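You operate a simulated robot arm through the tools that you are given. There is no shell and no other tool. Be economical: measure what you need, move in short steps, check, and stop when the job is done.

The job below is to be done with a simulated robot arm. You get a single attempt, and the scene is never put back.

## Task
Lower the blue drum's pump, lock both coupling levers, tighten the strap and open its yellow valve.
Fine: valve open after the levers; wait till the feed gauge is in the green; fold the ratchet handle.

The check looks at the end state, three seconds after you hand in, the way a careful person would. Anything else that was tipped, shoved, dropped, spilled or broken makes it a failure. Flat cloth is picked up by pressing the open fingertips on it (5 to 10 N) and closing them slowly along it; thin cloth reads only 2 to 8 mm in the jaws.

## Robot
A 7-joint arm with a two-finger parallel gripper, fixed in place. Base frame: the origin is at the foot of the arm, x ahead of it, y to its left, z up. Units: mm, rad, N and s.
Its first joint turns from -2.007 to 2.007 rad. Payload 3.91 kg.
The TCP is the grasp point between the finger pads, 30 mm short of the fingertips. In the tool frame z runs along the fingers and y along their closing line. The gripper opens to 110 mm. The fingers are 20 mm wide and 10 mm thick; the gripper's body (48 by 112 mm) begins 55 mm behind the TCP.
Orientation is that of the tool frame in the base frame, as a unit quaternion [w, x, y, z]. With the fingers straight down and closing along the base's y, the tool's x points along the base's -x, its y along +y and its z along -z.

## Interface
- The arm moves only by the tool servo_tool. Its argument "steps" is a list that holds one entry, the list of rows, each a list of 7 numbers: the finger opening in cm, from 0 to 11, then the shift along the tool's x, y, z in cm, then the turn, a rotation vector about the tool's x, y, z in degrees. In form: [[[hand, x, y, z, wx, wy, wz], ...]]. A call has 1 to 10 rows; each row is the pose to reach, as a shift and turn from the pose commanded when the call began, along the tool's axes at that moment. Each row takes 0.2 s and may step no farther than 50 mm and 0.15 rad from the row before; otherwise, or with a gripper value out of range, the whole call is refused. A pose out of reach is approached as far as the arm can. The call stops where the force on the tool passes 40 N (or 10 N more than at its start, if that is more) or the arm is blocked; 0.2 s more then pass. Each finger travels about 153 mm/s and halts on what it meets, pressing with about 44 N; the grip force reading is that of the motor and also rises with nothing between the fingers. The clock runs only during rows and for 0.2 s after the last one: add rows that repeat a pose to give the fingers time. It gives the time, the measured TCP pose, the force on the tool (base axes), the opening and the grip force at its end, in the units of the frame above (readings bear some noise), and new pictures: "show" is both (left out), scene, wrist or none.
- Cameras (640 x 400 px; columns grow to the right, rows downward): "scene" is fixed at [50.6, 649, 1531.5]; the picture's right is [-0.58, -0.82, 0.00], its down [-0.29, 0.21, -0.93] and it looks along [0.76, -0.54, -0.36] (base axes); focal length 311 px, centre (320, 200). "wrist" rides on the gripper at [-36, 0, -57] in the tool frame; the picture's right is [0.00, -1.00, 0.00], its down [0.97, 0.00, -0.24] and it looks along [0.24, 0.00, 0.97] (tool axes); focal length 218 px, centre (320, 200).
- move_column(by): slides the trunk up (or, below 0, down) by that many mm; the arm rides with it, the base frame stays. It gives what a move gives, with no picture.
- measure_at(camera, pixels): there is no depth. For up to 12 entries [column, row, z] of the newest picture of that camera ("zoom" is the newest enlarged one), the place [x, y] in the base frame at which the ray of that pixel passes the height z, good to about 2 mm. It takes no simulated time.
- zoom(camera, box): a new picture of the part [left, top, right, bottom] of that camera's present view, enlarged. It takes no simulated time.
- finish_job(): hands the job in; it is judged then, once.

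Work in short steps. Measure before you move; look again where a grasp or a placing could have gone wrong, and mend it. You have 80 turns and 170 pictures in all, those below and enlarged ones among them. Open the gripper and draw the arm clear of the work before you hand the job in, unless the task says otherwise; then end with one line.

The tools are called after "Request:" as name(argument=value, ...) on one line, values as JSON. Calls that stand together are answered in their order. servo_tool: Moves the arm, as the interface text tells. Its arguments: {"type":"object","properties":{"steps":{"type":"array","items":{"type":"array","items":{"type":"array","items":{"type":"number"}}}},"show":{"type":"string","enum":["both","scene","wrist","none"]}},"required":["steps"]} The other tools are called the same way: move_column (by) slides the trunk up or down; measure_at (camera, pixels) gives the place at which the rays of pixels pass given heights; zoom (camera, box) takes an enlarged picture of a part of a camera's view; finish_job () hands the job in.

At the start:

```text
time_s: 0.0
tool_pos: [596.4, -297.3, 1520.1]
tcp_rot: [0.0, -0.001, 1.0, 0.0]
wrist_force: [0.2, -0.3, 0.3]
grip_width: 109.9
gripper_force: 0.1
trunk travel left (down, up): [-875.0, 115.0]
```

scene: 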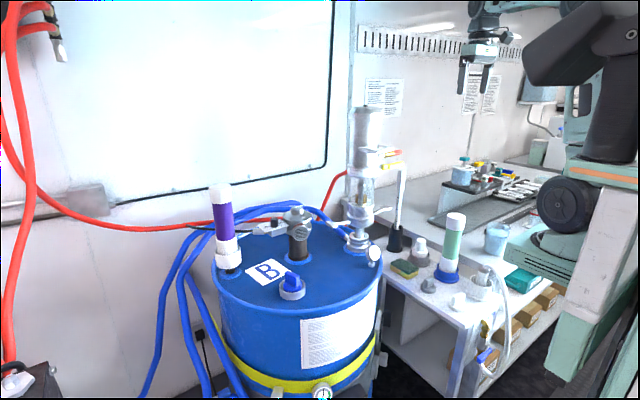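
wrist: 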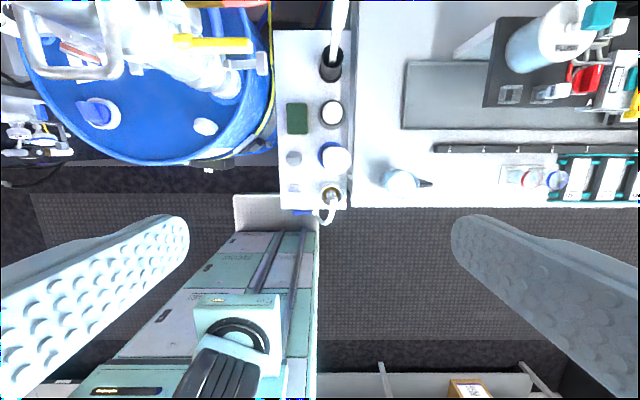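

I start by looking closely at the drum and the pump in the scene picture (drum around 300,290; pump around 365,180).

Request:
zoom(camera="scene", box=[320, 90, 440, 280])

Request:
zoom(camera="scene", box=[200, 180, 400, 400])

Request:
zoom(camera="wrist", box=[0, 0, 360, 225])

```text
2.11 times, centred on (380, 185) of scene
```

zoom: 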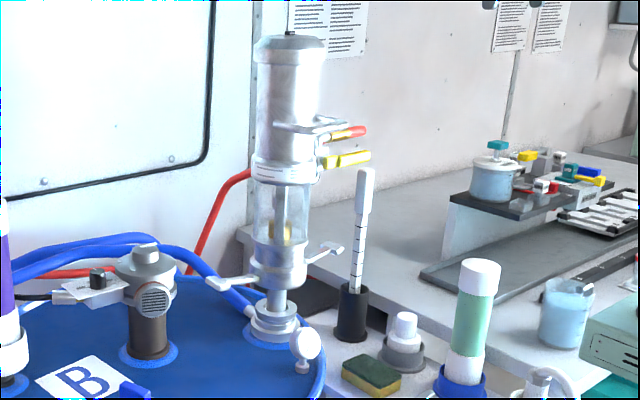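

```text
1.82 times, centred on (300, 290) of scene
```

zoom: 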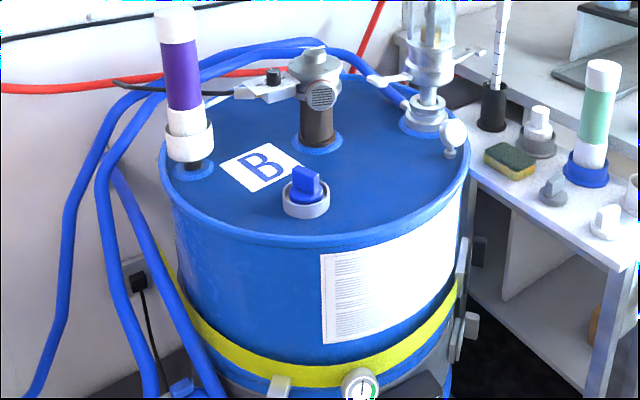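

```text
1.78 times, centred on (180, 112) of wrist
```

zoom: 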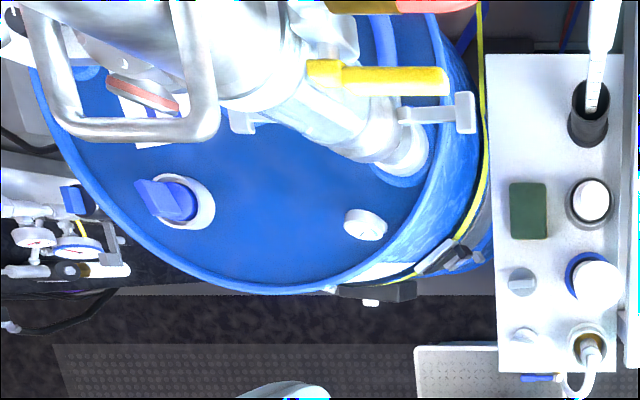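

The pump (scene 365,180) stands at about x 790, y -50, z 950–1450. I back the tool off and tilt it forward to look at the pump from the robot's side.

Request:
servo_tool(steps=[[[11, 2.5, 2.5, 0, 0, -6, 0], [11, 5, 5, 0, 0, -12, 0], [11, 7.5, 7.5, 0, 0, -18, 0], [11, 10, 10, 0, 0, -24, 0], [11, 12.5, 12.5, 0, 0, -30, 0], [11, 15, 15, 0, 0, -36, 0], [11, 17.5, 17.5, 0, 0, -42, 0], [11, 20, 20, 0, 0, -48, 0], [11, 22.5, 22.5, 0, 0, -54, 0], [11, 24, 24, 0, 0, -60, 0]]])

```text
time_s: 2.2
tool_pos: [607.2, -107.6, 1376.2]
tcp_rot: [0.488, 0.0, 0.873, -0.001]
wrist_force: [0.7, 0.0, 0.1]
grip_width: 110.1
gripper_force: 0.1
out of reach, approached as far as the arm can: row 4, 5, 6, 7, 8, 9, 10
trunk travel left (down, up): [-875.0, 115.0]
```

scene: 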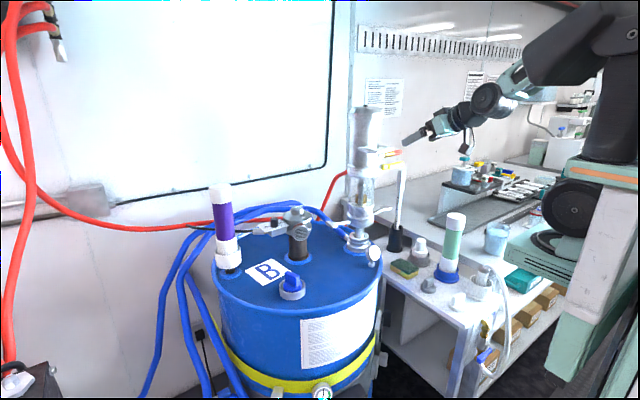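
wrist: 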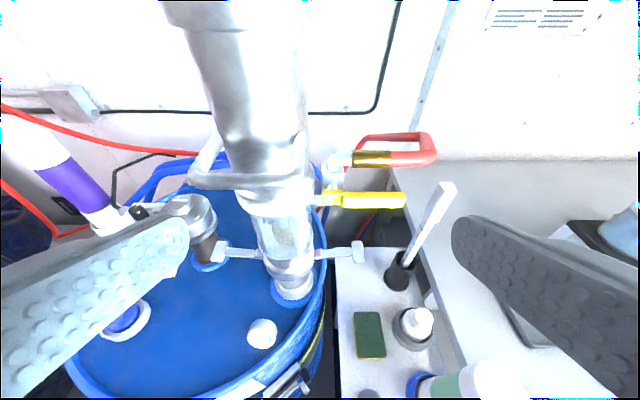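

A good view now: the levers are at wrist (235,250) and (340,250), yellow valve at (370,200). I enlarge the important parts.

Request:
zoom(camera="wrist", box=[180, 110, 452, 280])

Request:
zoom(camera="wrist", box=[180, 230, 380, 400])

```text
2.35 times, centred on (316, 195) of wrist
```

zoom: 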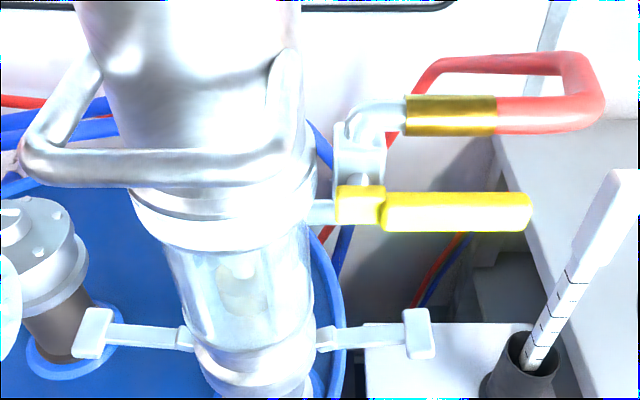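

```text
2.35 times, centred on (280, 315) of wrist
```

zoom: 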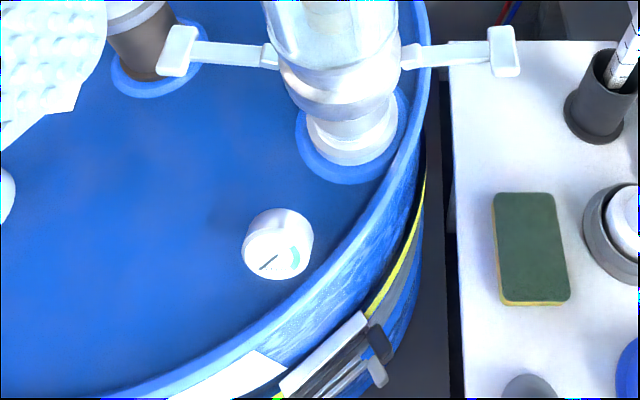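

The force and view are fine; the levers stick out along ±y and the pump seems raised above its drum port. I lower the column a bit and level the tool to look at the valve and handle straight on.

Request:
move_column(by=-120)

Request:
servo_tool(steps=[[[11, 0, 0, -3, 0, -6, 0], [11, 0, 0, -6, 0, -12, 0], [11, 0, 0, -9, 0, -18, 0], [11, 0, 0, -11, 0, -24, 0], [11, 0, 0, -12, 0, -30, 0]]])

```text
time_s: 3.7
tool_pos: [608.9, -109.3, 1255.9]
tcp_rot: [0.487, 0.0, 0.874, 0.0]
wrist_force: [-0.7, -0.2, -0.5]
grip_width: 110.1
gripper_force: 0.0
trunk travel left (down, up): [-755.0, 235.0]
```

```text
time_s: 4.9
tool_pos: [664.9, -106.0, 1321.9]
tcp_rot: [0.698, 0.001, 0.716, 0.0]
wrist_force: [-2.8, -0.9, 1.7]
grip_width: 110.0
gripper_force: 0.0
out of reach, approached as far as the arm can: row 1, 2, 3, 4, 5
trunk travel left (down, up): [-755.0, 235.0]
```

scene: 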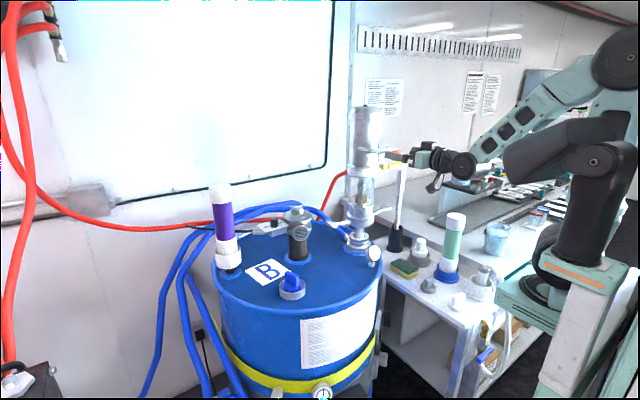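
wrist: 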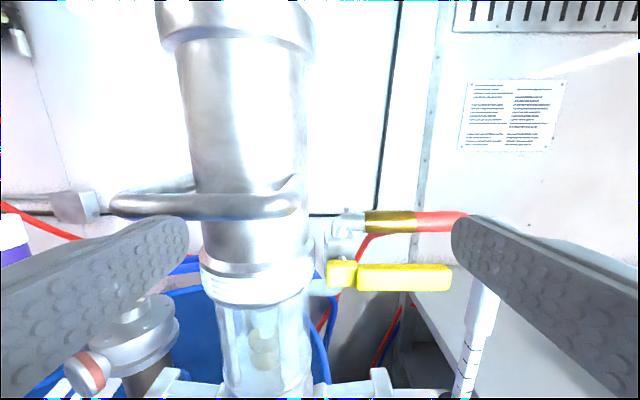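

The tool is now level, with the valve at wrist (345,260) and the handle bar at (220,205). I enlarge these.

Request:
zoom(camera="wrist", box=[280, 180, 480, 305])

Request:
zoom(camera="wrist", box=[100, 150, 340, 400])

Request:
zoom(camera="scene", box=[340, 100, 440, 165])

```text
3.20 times, centred on (380, 242) of wrist
```

zoom: 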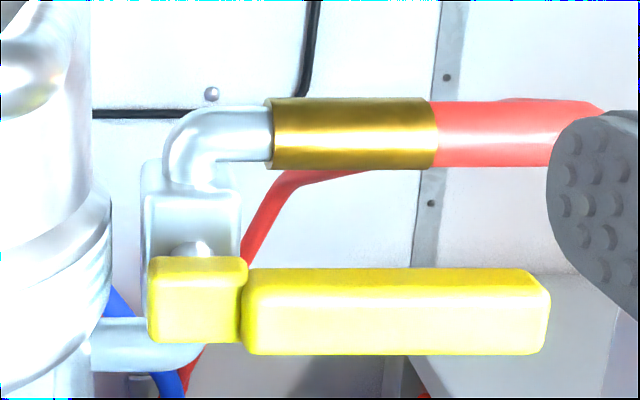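

```text
1.60 times, centred on (220, 275) of wrist
```

zoom: 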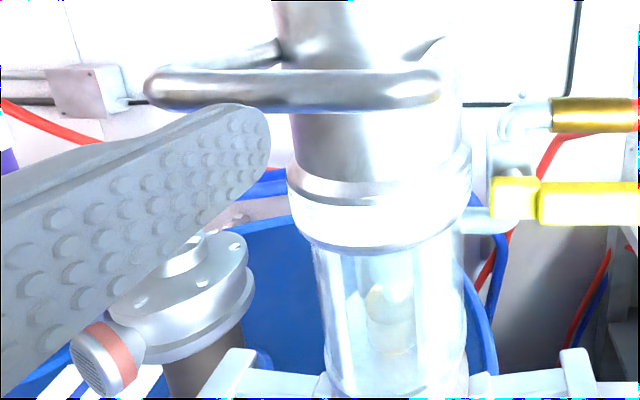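

```text
6.15 times, centred on (390, 132) of scene
```

zoom: 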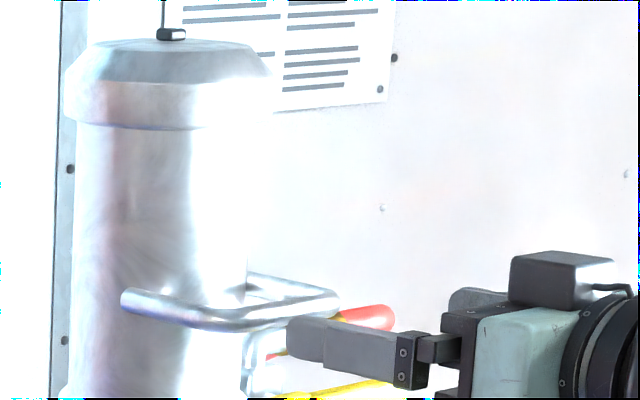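

From both pictures the pump's D-handle front bar lies at about x 702, y -14…-95, z 1332, and the fingertips are only about 1 cm short of it. I try to back off straight along the tool.

Request:
servo_tool(steps=[[[8, 0, -1, -2, 0, 0, 0], [6, 0, -2, -4, 0, 0, 0], [6, 0, -2, -6, 0, 0, 0]]], show="none")

```text
time_s: 5.7
tool_pos: [639.2, -130.0, 1358.2]
tcp_rot: [0.696, 0.0, 0.718, 0.0]
wrist_force: [0.8, 0.0, -0.2]
grip_width: 60.1
gripper_force: 0.1
out of reach, approached as far as the arm can: row 1, 2, 3
trunk travel left (down, up): [-755.0, 235.0]
```

The arm can only back off while rising, so the shoulder sits too high for this reach. I lower the column 150 mm and then raise the tool and turn it 90° about its axis.

Request:
move_column(by=-150)

Request:
servo_tool(steps=[[[6, -2, 0, -1, 0, 0, 8], [6, -4, 0, -2, 0, 0, 16], [6, -6, 1, -2, 0, 0, 24], [6, -7, 2, -2, 0, 0, 32], [6, -8, 3, -2, 0, 0, 40], [6, -9, 4, -2, 0, 0, 48], [6, -10, 5, -2, 0, 0, 56], [6, -11, 6, -2, 0, 0, 64], [6, -12, 7, -2, 0, 0, 72], [6, -12, 7, -2, 0, 0, 80]]])

```text
time_s: 7.5
tool_pos: [638.8, -131.0, 1208.6]
tcp_rot: [0.696, 0.0, 0.718, 0.0]
wrist_force: [0.1, -0.2, -0.3]
grip_width: 59.8
gripper_force: 0.1
trunk travel left (down, up): [-605.0, 385.0]
```

```text
time_s: 9.7
tool_pos: [642.2, -24.7, 1267.6]
tcp_rot: [0.533, 0.463, 0.549, 0.448]
wrist_force: [0.3, -0.7, -0.4]
grip_width: 60.0
gripper_force: 0.1
out of reach, approached as far as the arm can: row 1, 2, 3, 4, 5, 6, 7, 8, 9, 10
trunk travel left (down, up): [-605.0, 385.0]
```

scene: 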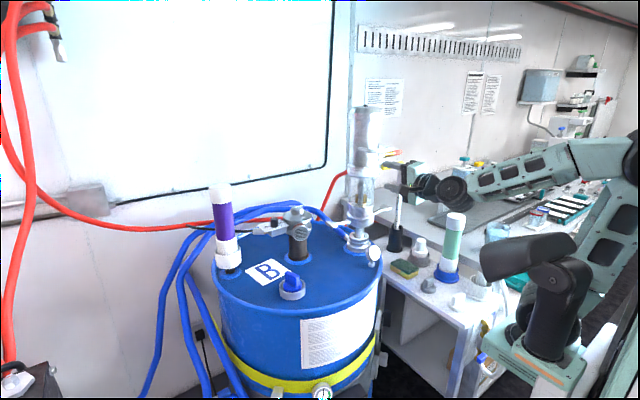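
wrist: 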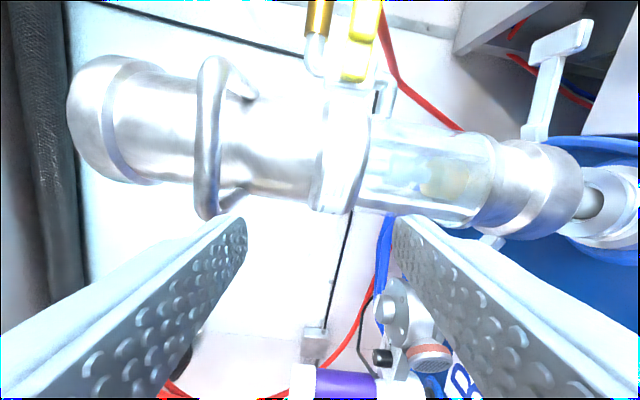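

The view is good, but the tool stopped short of the target height (1268 rather than about 1330). I issue a null move to see whether the commanded pose stands where the arm is.

Request:
servo_tool(steps=[[[6, 0, 0, 0, 0, 0, 0], [6, 0, 0, 0, 0, 0, 0]]], show="none")

```text
time_s: 10.2
tool_pos: [642.4, -23.3, 1266.8]
tcp_rot: [0.533, 0.462, 0.55, 0.448]
wrist_force: [0.3, 0.4, 0.0]
grip_width: 59.8
gripper_force: 0.0
trunk travel left (down, up): [-605.0, 385.0]
```

The commanded pose follows the real one. I move up to the handle's height (about z 1332, y -55) in front of the bar, finishing the roll.

Request:
servo_tool(steps=[[[6, -1.1, 1.5, 0.3, 0, 0, 3], [6, -2.2, 3, 0.6, 0, 0, 6], [6, -3.2, 4.5, 0.9, 0, 0, 9], [6, -4.3, 5.9, 1.3, 0, 0, 10], [6, -4.3, 5.9, 1.3, 0, 0, 10]]])

```text
time_s: 11.4
tool_pos: [665.7, -49.3, 1312.9]
tcp_rot: [0.492, 0.508, 0.507, 0.492]
wrist_force: [1.0, 0.2, -0.5]
grip_width: 59.9
gripper_force: 0.3
out of reach, approached as far as the arm can: row 2, 3, 4, 5
trunk travel left (down, up): [-605.0, 385.0]
```

scene: 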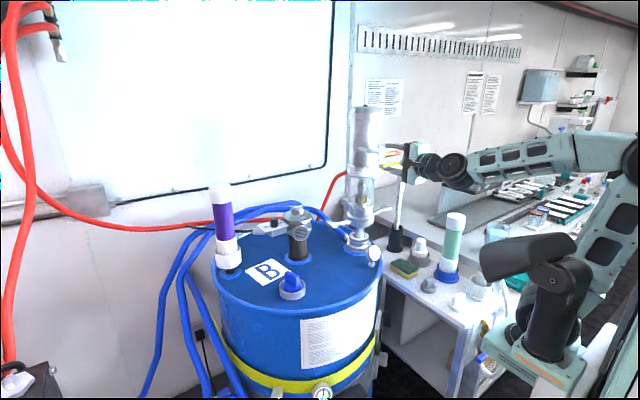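
wrist: 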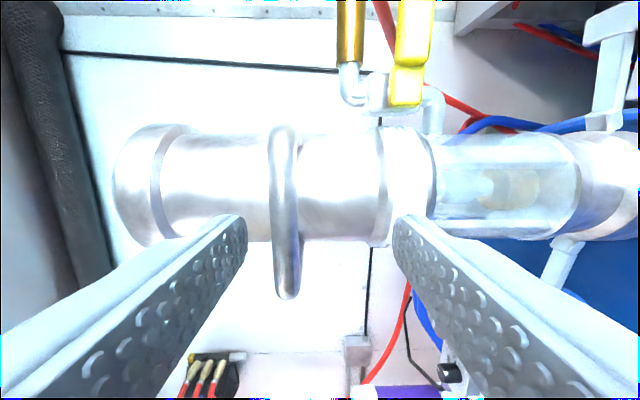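

The bar (wrist col 285) is between the fingers but 19 mm above their middle. I raise by column 18 mm and go forward 32 mm.

Request:
move_column(by=18)

Request:
servo_tool(steps=[[[6, -0.2, 0, 1.5, 0, 0, 0], [6, -0.5, 0, 3, 0, 0, 0], [6, -0.5, 0, 3, 0, 0, 0]]])

```text
time_s: 12.1
tool_pos: [663.8, -49.9, 1331.3]
tcp_rot: [0.492, 0.508, 0.507, 0.493]
wrist_force: [-0.1, 0.1, 0.1]
grip_width: 60.0
gripper_force: 0.0
trunk travel left (down, up): [-623.0, 367.0]
```

```text
time_s: 12.9
tool_pos: [694.4, -55.2, 1329.4]
tcp_rot: [0.493, 0.507, 0.508, 0.493]
wrist_force: [-0.1, 0.0, -0.7]
grip_width: 60.0
gripper_force: 0.1
trunk travel left (down, up): [-623.0, 367.0]
```

scene: 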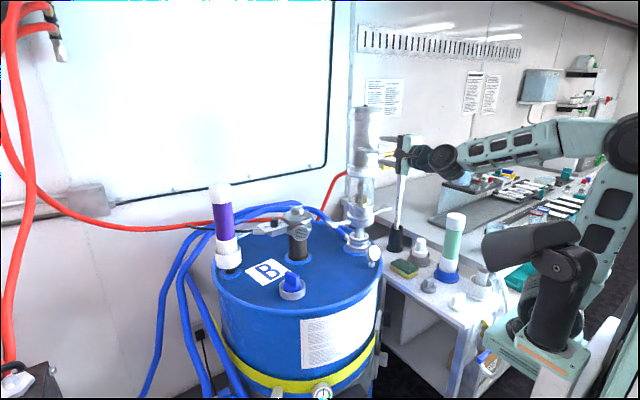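
wrist: 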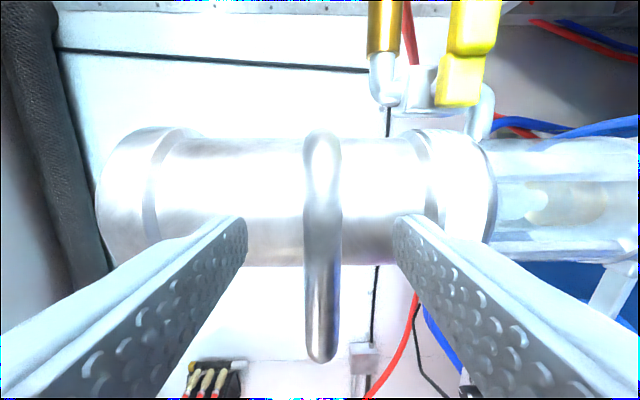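

The bar (col 322) is now centred between the fingers. I close on it.

Request:
servo_tool(steps=[[[3, 0, 0, 0, 0, 0, 0], [0, 0, 0, 0, 0, 0, 0], [0, 0, 0, 0, 0, 0, 0], [0, 0, 0, 0, 0, 0, 0]]], show="wrist")

```text
time_s: 13.9
tool_pos: [694.5, -54.6, 1328.8]
tcp_rot: [0.492, 0.508, 0.508, 0.492]
wrist_force: [-1.4, 0.6, -3.3]
grip_width: 12.7
gripper_force: 45.0
trunk travel left (down, up): [-623.0, 367.0]
```

wrist: 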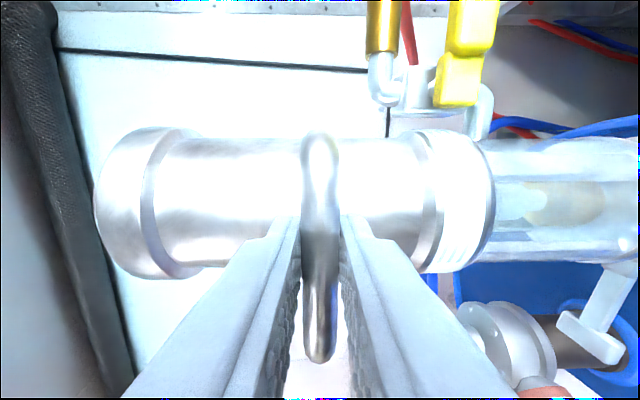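

The bar is held (12.7 mm). I push it down along tool −y in 5 mm rows.

Request:
servo_tool(steps=[[[0, 0, -0.5, 0, 0, 0, 0], [0, 0, -1, 0, 0, 0, 0], [0, 0, -1.5, 0, 0, 0, 0], [0, 0, -2, 0, 0, 0, 0]]], show="scene")

```text
time_s: 14.9
tool_pos: [695.2, -53.3, 1310.0]
tcp_rot: [0.493, 0.507, 0.508, 0.492]
wrist_force: [13.2, 2.5, 5.0]
grip_width: 12.7
gripper_force: 44.6
trunk travel left (down, up): [-623.0, 367.0]
```

scene: 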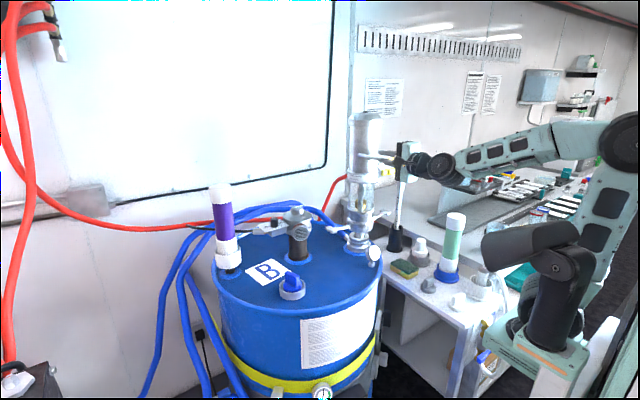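

The pump sinks with the handle (1329 → 1310). I continue downward, easing forward 2 mm to relieve the x force.

Request:
servo_tool(steps=[[[0, 0, -0.5, 0.1, 0, 0, 0], [0, 0, -1, 0.2, 0, 0, 0], [0, 0, -1.5, 0.2, 0, 0, 0], [0, 0, -2, 0.3, 0, 0, 0], [0, 0, -2.5, 0.3, 0, 0, 0], [0, 0, -3, 0.3, 0, 0, 0]]], show="scene")

```text
time_s: 16.3
tool_pos: [692.9, -54.2, 1280.9]
tcp_rot: [0.493, 0.507, 0.507, 0.492]
wrist_force: [-13.9, -3.4, 4.5]
grip_width: 12.9
gripper_force: 45.2
trunk travel left (down, up): [-623.0, 367.0]
```

scene: 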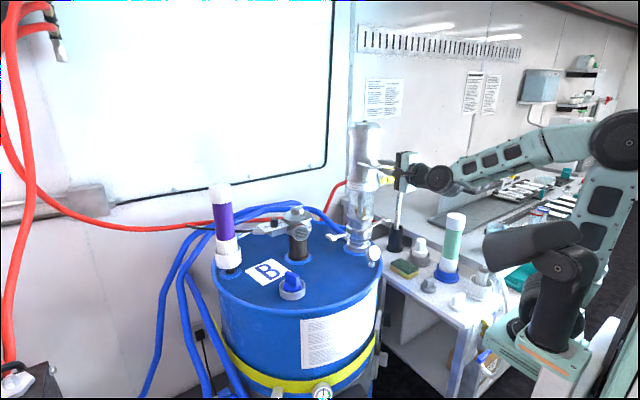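

Lowered ~48 mm so far with no sign of a stop yet. I keep going gently and look closer at the coupling.

Request:
servo_tool(steps=[[[0, 0, -0.4, -0.15, 0, 0, 0], [0, 0, -0.8, -0.15, 0, 0, 0], [0, 0, -1.2, -0.15, 0, 0, 0], [0, 0, -1.6, -0.15, 0, 0, 0]]], show="none")

Request:
zoom(camera="scene", box=[320, 180, 420, 280])

```text
time_s: 17.3
tool_pos: [694.7, -53.7, 1263.5]
tcp_rot: [0.492, 0.508, 0.508, 0.492]
wrist_force: [11.4, 0.2, 3.9]
grip_width: 12.5
gripper_force: 45.0
trunk travel left (down, up): [-623.0, 367.0]
```

```text
4.00 times, centred on (370, 230) of scene
```

zoom: 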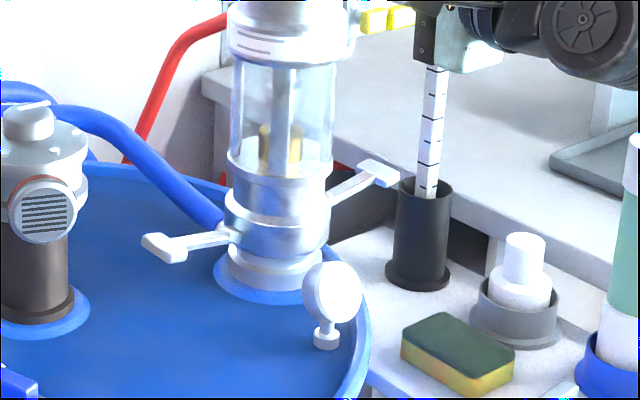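

The collar is nearly on the port. I keep pressing down until it meets a stop.

Request:
servo_tool(steps=[[[0, 0, -0.4, 0.1, 0, 0, 0], [0, 0, -0.8, 0.1, 0, 0, 0], [0, 0, -1.2, 0.1, 0, 0, 0], [0, 0, -1.6, 0.1, 0, 0, 0], [0, 0, -2.0, 0.1, 0, 0, 0]]], show="none")

Request:
zoom(camera="scene", box=[320, 180, 420, 280])

```text
time_s: 18.5
tool_pos: [694.3, -53.3, 1248.1]
tcp_rot: [0.495, 0.505, 0.505, 0.495]
wrist_force: [2.1, 1.0, 22.7]
grip_width: 12.6
gripper_force: 45.4
trunk travel left (down, up): [-623.0, 367.0]
```

```text
4.00 times, centred on (370, 230) of scene
```

zoom: 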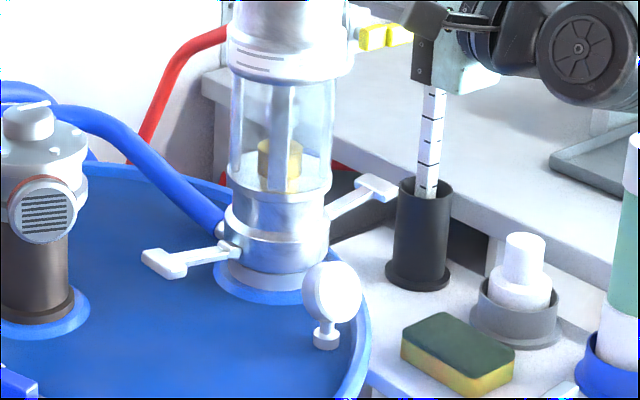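

A firm stop (22.7 N upward): the collar seats on the port. One more small push to confirm, then I open.

Request:
servo_tool(steps=[[[0, 0, -0.3, 0, 0, 0, 0], [0, 0, -0.4, 0, 0, 0, 0]]], show="none")

Request:
servo_tool(steps=[[[0, 0, 0.7, 0, 0, 0, 0], [3, 0, 0.7, 0, 0, 0, 0], [5, 0, 0.7, 0, 0, 0, 0], [5, 0, 0.7, -2, 0, 0, 0], [5, 0, 0.7, -4, 0, 0, 0]]])

```text
time_s: 19.0
tool_pos: [695.0, -53.7, 1247.5]
tcp_rot: [0.497, 0.503, 0.502, 0.498]
wrist_force: [-7.3, 0.3, 6.1]
grip_width: 12.5
gripper_force: 44.8
trunk travel left (down, up): [-623.0, 367.0]
stopped in row 2: the force on the tool passed its limit (the readings are from after the stop); the commanded pose is now the measured one
```

```text
time_s: 20.2
tool_pos: [655.8, -54.5, 1253.8]
tcp_rot: [0.496, 0.505, 0.503, 0.497]
wrist_force: [0.3, -0.5, -0.2]
grip_width: 50.4
gripper_force: 0.1
trunk travel left (down, up): [-623.0, 367.0]
```

scene: 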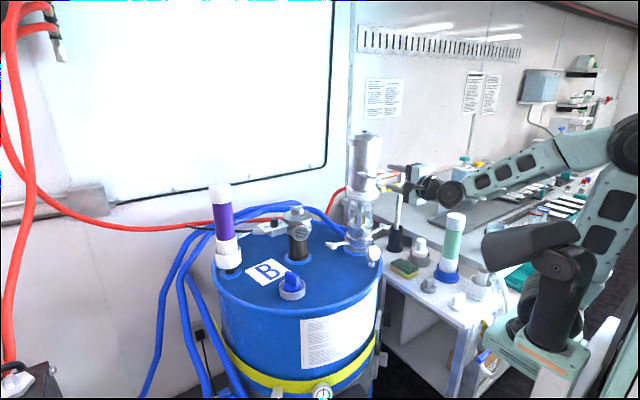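
wrist: 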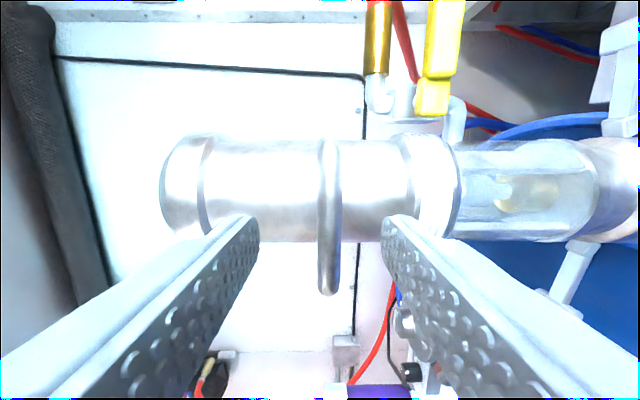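

The pump stays seated (bar now at z≈1250). I lower the column to look at the levers, and turn the tool's roll back so the picture is upright.

Request:
move_column(by=-130)

Request:
servo_tool(steps=[[[5, 0, 0, -1, 0, 0, -8], [5, 0, 0, -2, 0, 0, -16], [5, 0, 0, -3, 0, 0, -24], [5, 0, 0, -3, 0, 0, -32], [5, 0, 0, -3, 0, 0, -40], [5, 0, 0, -3, 0, 0, -48], [5, 0, 0, -3, 0, 0, -56], [5, 0, 0, -3, 0, 0, -64], [5, 0, 0, -3, 0, 0, -72], [5, 0, 0, -3, 0, 0, -80]]])

```text
time_s: 21.8
tool_pos: [655.9, -54.7, 1124.9]
tcp_rot: [0.496, 0.505, 0.502, 0.497]
wrist_force: [-0.5, 0.5, 0.1]
grip_width: 50.2
gripper_force: 0.0
trunk travel left (down, up): [-493.0, 497.0]
```

```text
time_s: 24.0
tool_pos: [629.9, -55.4, 1113.5]
tcp_rot: [0.7, 0.062, 0.709, 0.06]
wrist_force: [-0.6, 0.1, 0.0]
grip_width: 50.2
gripper_force: 0.0
out of reach, approached as far as the arm can: row 3, 4, 5, 6, 7, 8, 9, 10
trunk travel left (down, up): [-493.0, 497.0]
```

scene: 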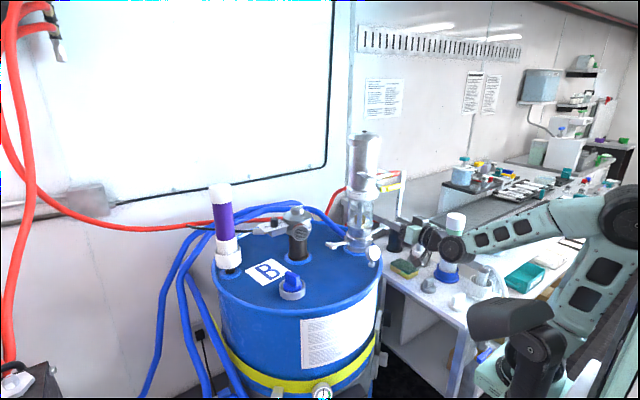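
wrist: 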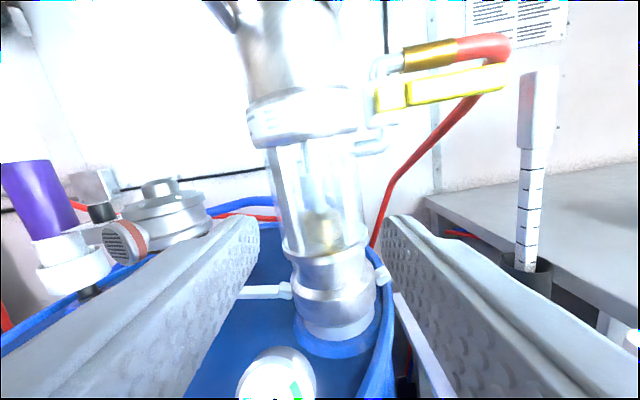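

The fingers hide the levers; I close them to see the levers to either side.

Request:
servo_tool(steps=[[[2.5, 0, 0, 0, 0, 0, -4], [0, 0, 0, 0, 0, 0, -10]]], show="wrist")

Request:
zoom(camera="scene", box=[320, 200, 400, 260])

Request:
zoom(camera="wrist", box=[190, 180, 430, 400])

```text
time_s: 24.6
tool_pos: [629.7, -54.3, 1114.3]
tcp_rot: [0.702, 0.0, 0.712, 0.0]
wrist_force: [-0.3, 0.6, -0.4]
grip_width: 0.0
gripper_force: 37.5
trunk travel left (down, up): [-493.0, 497.0]
```

wrist: 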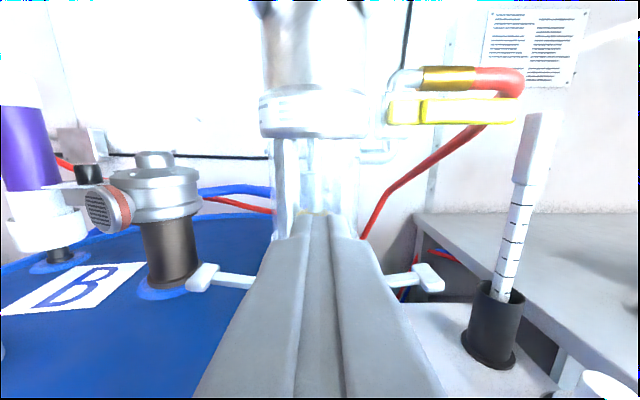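

```text
6.67 times, centred on (360, 230) of scene
```

zoom: 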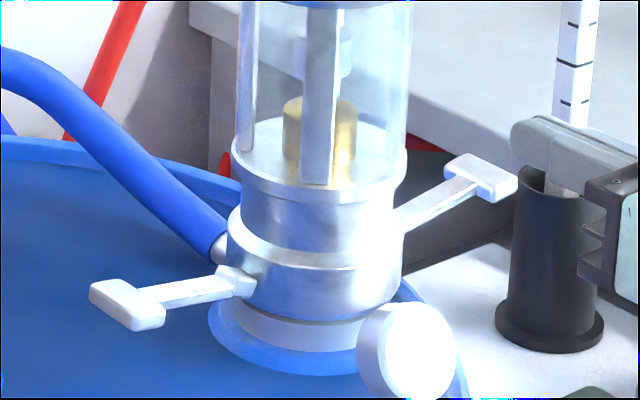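

```text
1.82 times, centred on (310, 290) of wrist
```

zoom: 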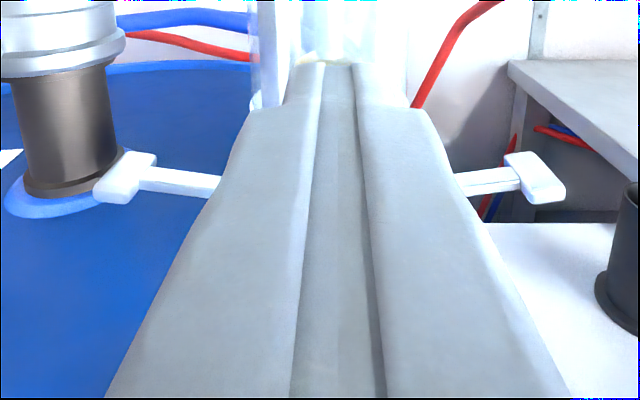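

Triangulated: pads at about (788, 78, 1005) and (785, -174, 1008), pivots near z 998 at y 8 and -104; the drum top is at z≈953. I'll fold the left lever upward with the closed fingers, first going to a pitched pose before it.

Request:
servo_tool(steps=[[[0, 0.5, 3, 0, 0, 7.6, 0], [0, 1.5, 6, 1, 0, 15.2, 0], [0, 3, 9, 2.5, 0, 22.8, 0], [0, 4.5, 11.5, 4.5, 0, 30.4, 0], [0, 5.4, 13.4, 6, 0, 38, 0], [0, 5.4, 13.4, 6, 0, 38, 0]]])

```text
time_s: 26.0
tool_pos: [688.9, 78.0, 1058.0]
tcp_rot: [0.431, 0.0, 0.902, 0.001]
wrist_force: [0.3, 0.1, -0.6]
grip_width: 0.0
gripper_force: 37.9
trunk travel left (down, up): [-493.0, 497.0]
```

scene: 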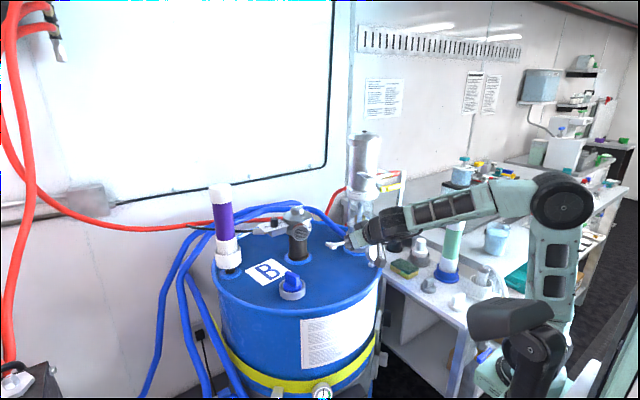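
wrist: 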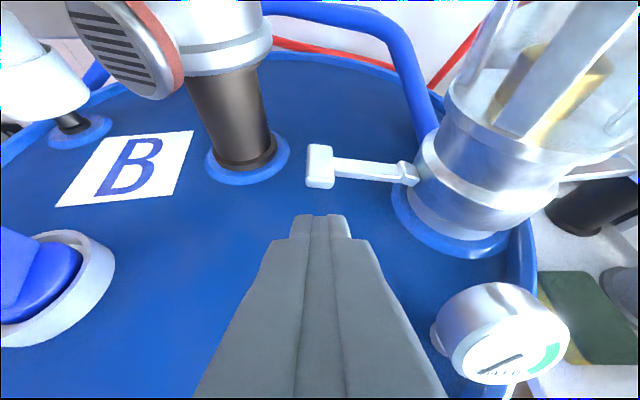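

The lever pad at wrist (320,167) agrees with (787,78,1005). I lower in front of it to z≈984 and then slide the fingers under it.

Request:
servo_tool(steps=[[[0, 2.5, 0.1, 2.75, 0, 0, 0], [0, 5.0, 0.2, 5.5, 0, 0, 0], [0, 5.0, 0.2, 5.5, 0, 0, 0], [0, 2.8, 0, 8.3, 0, 0, 0], [0, 0.6, 0, 11.1, 0, 0, 0], [0, 0.6, 0, 11.1, 0, 0, 0]]])

```text
time_s: 27.4
tool_pos: [772.9, 80.1, 983.9]
tcp_rot: [0.432, 0.002, 0.902, -0.001]
wrist_force: [0.0, -0.1, -1.0]
grip_width: 0.1
gripper_force: 38.4
trunk travel left (down, up): [-493.0, 497.0]
```

scene: 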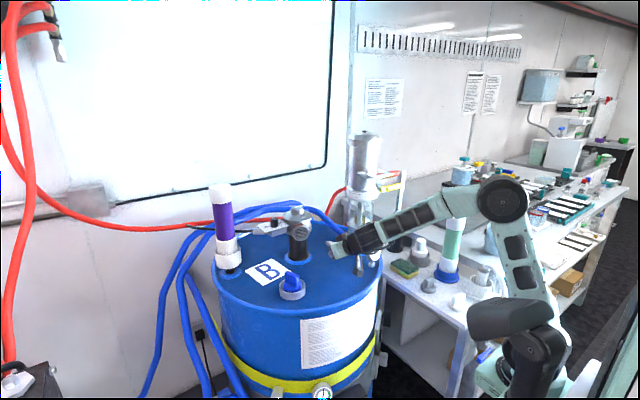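
wrist: 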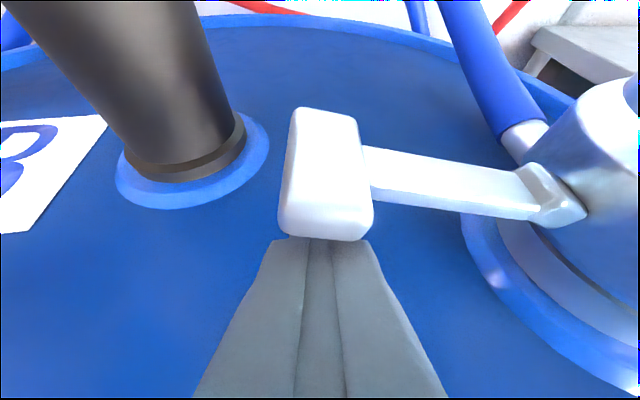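

The fingertips are under the pad (pad at wrist (325,175)). I lift it along its arc, first to about 40°.

Request:
servo_tool(steps=[[[0, -0.55, 0, -0.43, 0, 0, 0], [0, -1.06, 0, -0.85, 0, 0, 0], [0, -2.05, 0.05, -1.65, 0, 0, 0], [0, -3.03, 0.05, -2.45, 0, 0, 0], [0, -4.0, -0.35, -3.2, 0, 0, 0], [0, -4.9, -0.75, -3.96, 0, 0, 0]]])

```text
time_s: 28.8
tool_pos: [773.0, 70.1, 1046.8]
tcp_rot: [0.432, 0.001, 0.902, 0.001]
wrist_force: [-0.6, -0.4, 0.7]
grip_width: 0.1
gripper_force: 37.4
trunk travel left (down, up): [-493.0, 497.0]
```

scene: 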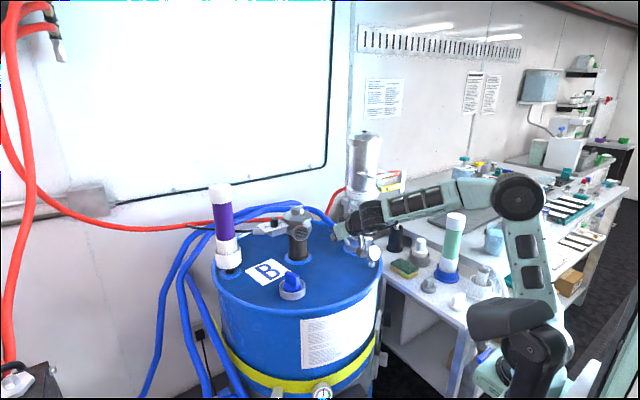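
wrist: 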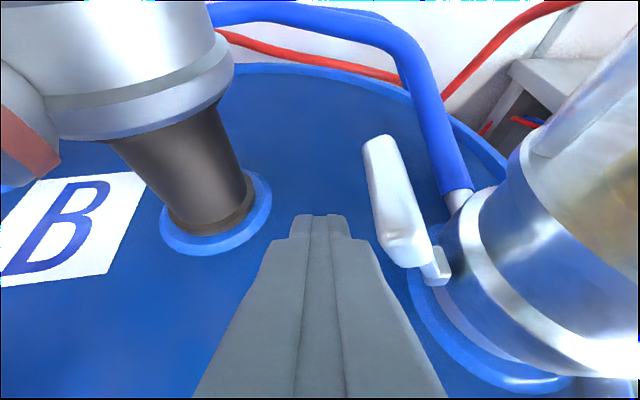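

The lever rises with little force (pad now at wrist (390,200)). I continue the arc up and inward.

Request:
servo_tool(steps=[[[0, -0.8, -0.8, -0.65, 0, 0, 0], [0, -1.6, -1.6, -1.3, 0, 0, 0], [0, -2.0, -2.4, -1.6, 0, 0, 0], [0, -2.4, -3.2, -1.95, 0, 0, 0], [0, -2.6, -4.0, -2.1, 0, 0, 0]]])

```text
time_s: 29.9
tool_pos: [771.3, 46.1, 1075.6]
tcp_rot: [0.431, -0.007, 0.902, 0.009]
wrist_force: [7.9, 17.0, -7.8]
grip_width: 0.0
gripper_force: 37.1
trunk travel left (down, up): [-493.0, 497.0]
stopped in row 5: the force on the tool passed its limit (the readings are from after the stop); the commanded pose is now the measured one
```

scene: 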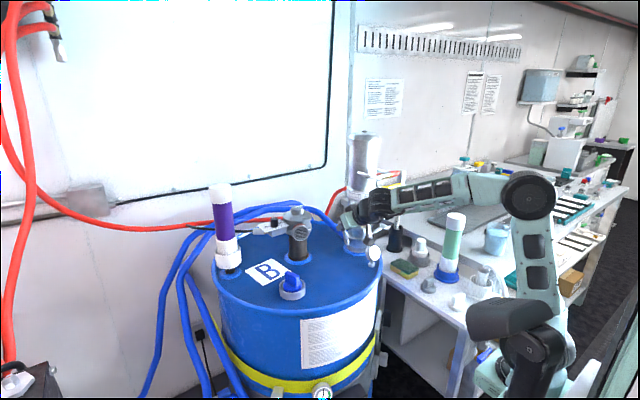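
wrist: 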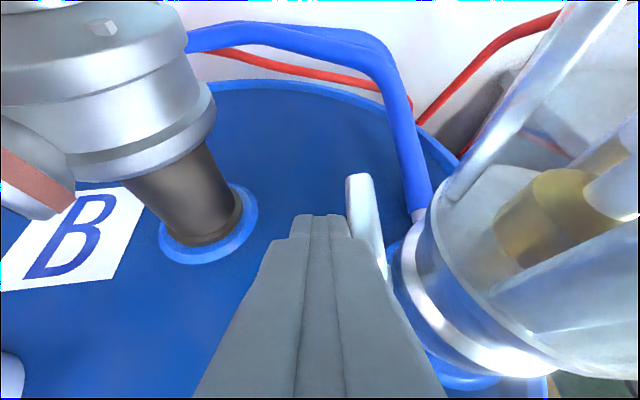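

The force limit stopped it: either the lever is home or the gripper body touches the pump. I back off outward and look at the lever.

Request:
servo_tool(steps=[[[0, 0, 2, -1, 0, 0, 0], [0, -1, 4, -4, 0, 0, 0], [0, -2, 5, -8, 0, 0, 0]]])

Request:
zoom(camera="scene", box=[320, 190, 400, 260])

Request:
zoom(camera="wrist", box=[320, 100, 560, 300])

```text
time_s: 30.7
tool_pos: [720.2, 89.4, 1144.3]
tcp_rot: [0.431, -0.005, 0.902, 0.007]
wrist_force: [0.1, -1.0, -1.0]
grip_width: 0.1
gripper_force: 37.7
trunk travel left (down, up): [-493.0, 497.0]
```

scene: 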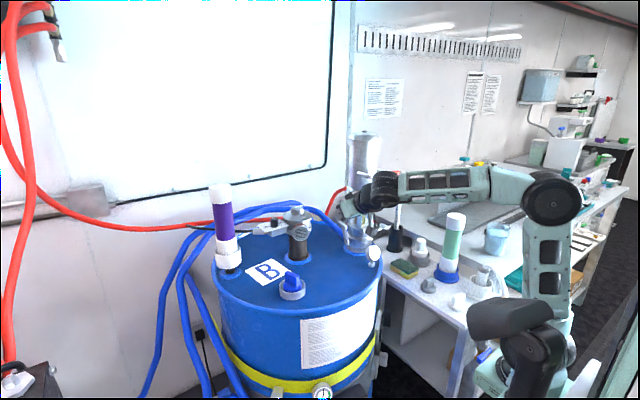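
wrist: 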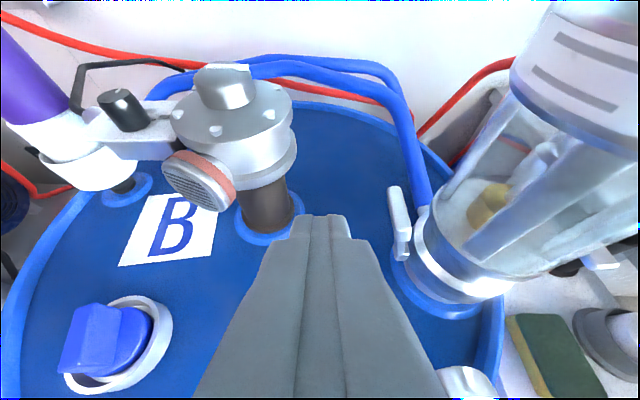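

```text
5.71 times, centred on (360, 225) of scene
```

zoom: 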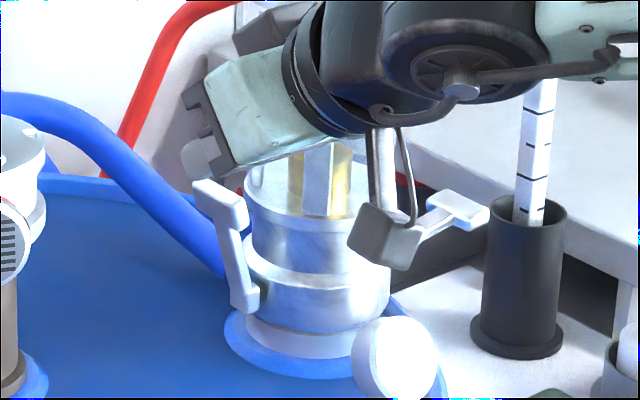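

```text
2.00 times, centred on (440, 200) of wrist
```

zoom: 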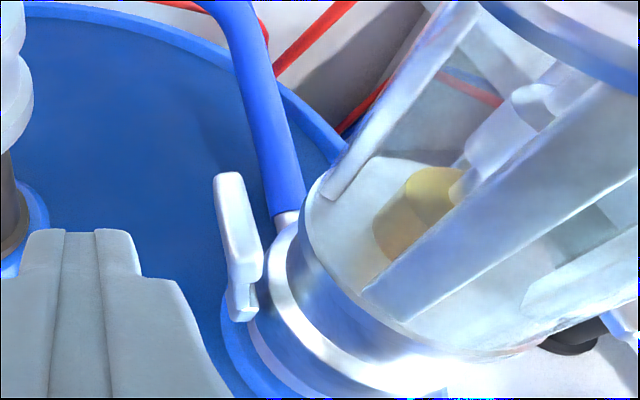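

The left lever stands about 13° from vertical, close to the collar, and stayed there; I'll compare with the right lever's stop. I retract and cross in front of the pump to the right side, staying high.

Request:
servo_tool(steps=[[[0, 1.9, 0, -2.4, 0, 0, 0], [0, 3.8, 0, -4.7, 0, 0, 0], [0, 3.8, -4.5, -4.7, 0, 0, 0], [0, 3.8, -9, -4.7, 0, 0, 0], [0, 3.8, -13.5, -4.7, 0, 0, 0], [0, 3.8, -18, -4.7, 0, 0, 0], [0, 3.8, -22.5, -4.7, 0, 0, 0], [0, 3.8, -26.7, -4.7, 0, 0, 0], [0, 5.8, -26.7, -2, 0, 0, 0], [0, 5.8, -26.7, 0.8, 0, 0, 0]]])

```text
time_s: 32.9
tool_pos: [693.8, -176.3, 1091.6]
tcp_rot: [0.431, -0.005, 0.902, 0.007]
wrist_force: [-0.7, 0.1, 0.2]
grip_width: 0.0
gripper_force: 37.5
out of reach, approached as far as the arm can: row 8
trunk travel left (down, up): [-493.0, 497.0]
```

scene: 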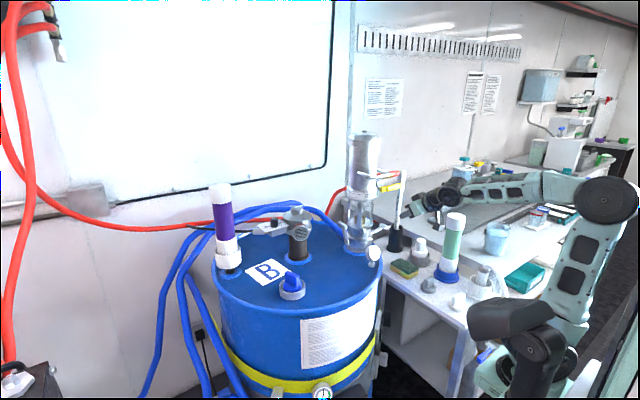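
wrist: 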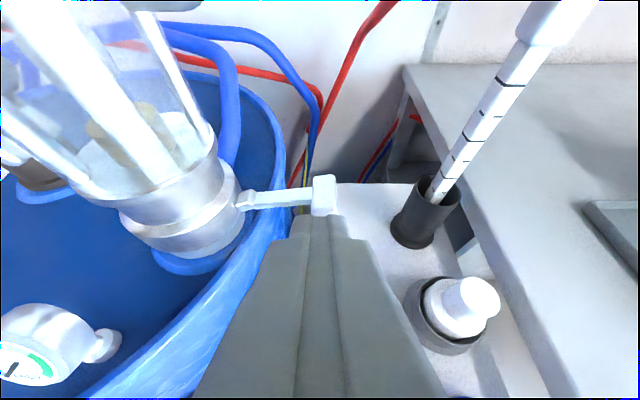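

The right pad is at wrist (324,195), straight ahead; bottle and pipette are clear of the path. I go down and under it as on the left.

Request:
servo_tool(steps=[[[0, 2.6, 0, 2.5, 0, 0, 0], [0, 5.2, 0, 5, 0, 0, 0], [0, 7.7, 0, 7.5, 0, 0, 0], [0, 7.7, 0, 7.5, 0, 0, 0], [0, 5.5, 0, 10.2, 0, 0, 0], [0, 3.36, 0, 12.87, 0, 0, 0], [0, 3.36, 0, 12.87, 0, 0, 0]]])

```text
time_s: 34.5
tool_pos: [759.8, -176.1, 991.2]
tcp_rot: [0.43, -0.005, 0.903, 0.007]
wrist_force: [-1.1, -0.4, 1.1]
grip_width: 0.1
gripper_force: 37.1
out of reach, approached as far as the arm can: row 6, 7
trunk travel left (down, up): [-493.0, 497.0]
```

scene: 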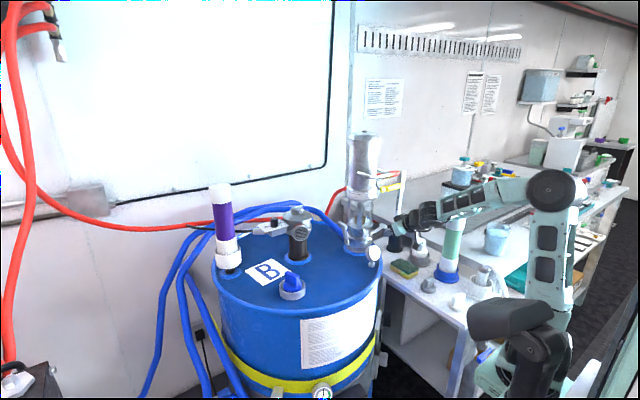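
wrist: 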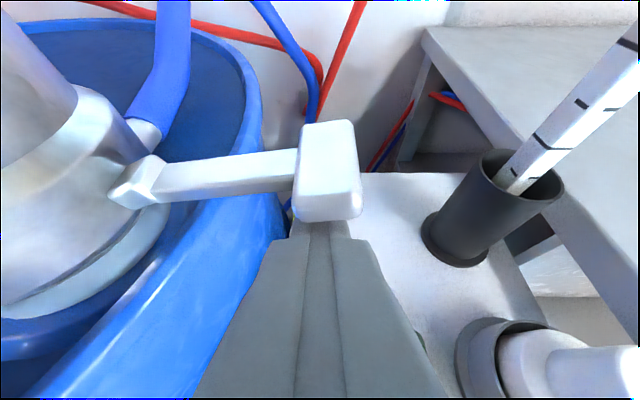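

The finger is under the pad's near half (reach ended at x 760). I lift the right lever along the mirrored arc.

Request:
servo_tool(steps=[[[0, -0.7, 0, -0.5, 0, 0, 0], [0, -1.3, 0, -1.0, 0, 0, 0], [0, -2.5, -0.05, -1.9, 0, 0, 0], [0, -3.5, 0.35, -2.6, 0, 0, 0], [0, -4.6, 0.75, -3.2, 0, 0, 0], [0, -4.6, 0.75, -3.2, 0, 0, 0]]])

```text
time_s: 35.9
tool_pos: [763.5, -168.5, 1047.0]
tcp_rot: [0.431, -0.005, 0.902, 0.007]
wrist_force: [0.6, -0.1, -0.1]
grip_width: 0.3
gripper_force: 38.1
trunk travel left (down, up): [-493.0, 497.0]
```

scene: 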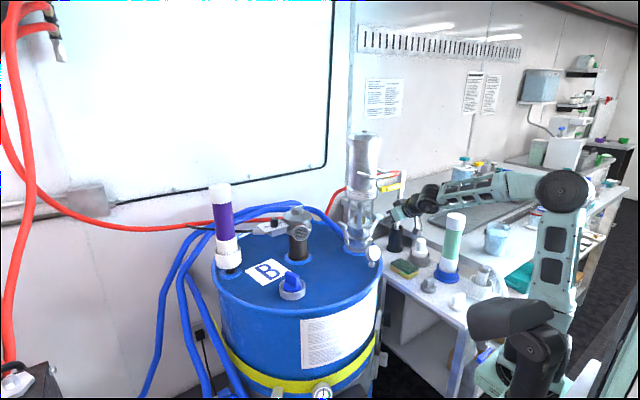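
wrist: 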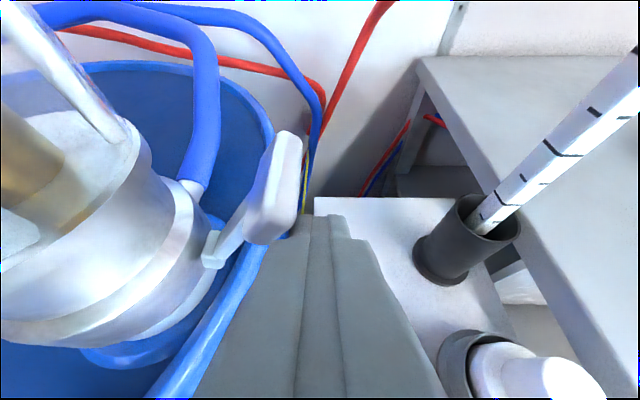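

The right lever is up ~50° (pad at wrist (270,190)). I continue up and inward.

Request:
servo_tool(steps=[[[0, -0.9, 0.8, -0.4, 0, 0, 0], [0, -1.8, 1.6, -0.7, 0, 0, 0], [0, -2.3, 2.4, -1.0, 0, 0, 0], [0, -2.6, 3.2, -1.2, 0, 0, 0], [0, -2.8, 4.0, -1.3, 0, 0, 0], [0, -2.8, 4.4, -1.3, 0, 0, 0]]])

```text
time_s: 37.0
tool_pos: [770.7, -146.3, 1072.4]
tcp_rot: [0.425, 0.005, 0.905, 0.0]
wrist_force: [1.8, -13.8, -5.9]
grip_width: 0.3
gripper_force: 37.7
trunk travel left (down, up): [-493.0, 497.0]
stopped in row 5: the force on the tool passed its limit (the readings are from after the stop); the commanded pose is now the measured one
```

scene: 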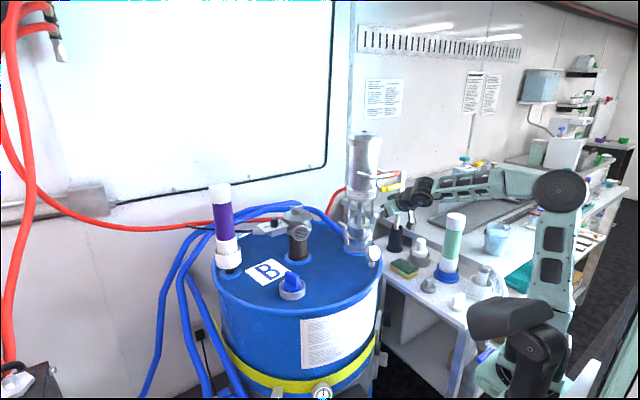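
wrist: 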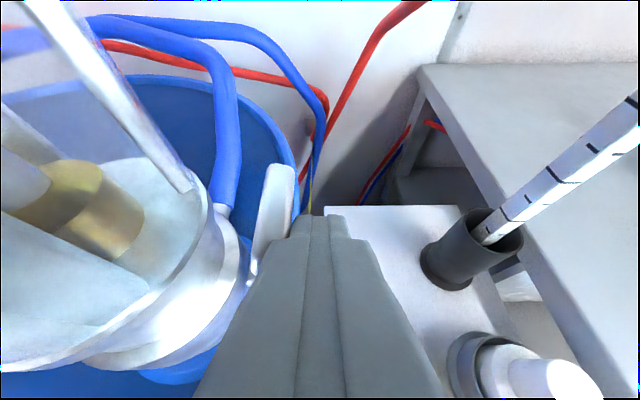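

It stops symmetrically to the left one (94 vs 98 mm from the axis), so this looks like the mechanical lock stop. I give it one more slow push to make sure it doesn't yield.

Request:
servo_tool(steps=[[[0, 0, 0.3, 0, 0, 0, 0], [0, 0, 0.6, 0, 0, 0, 0], [0, 0, 0.9, 0, 0, 0, 0], [0, 0, 1.2, 0, 0, 0, 0], [0, 0, 1.5, 0, 0, 0, 0]]], show="none")

```text
time_s: 37.7
tool_pos: [770.9, -145.9, 1072.4]
tcp_rot: [0.425, 0.011, 0.905, -0.004]
wrist_force: [-1.2, -15.3, -0.5]
grip_width: 0.1
gripper_force: 37.5
trunk travel left (down, up): [-493.0, 497.0]
stopped in row 3: the force on the tool passed its limit (the readings are from after the stop); the commanded pose is now the measured one
```

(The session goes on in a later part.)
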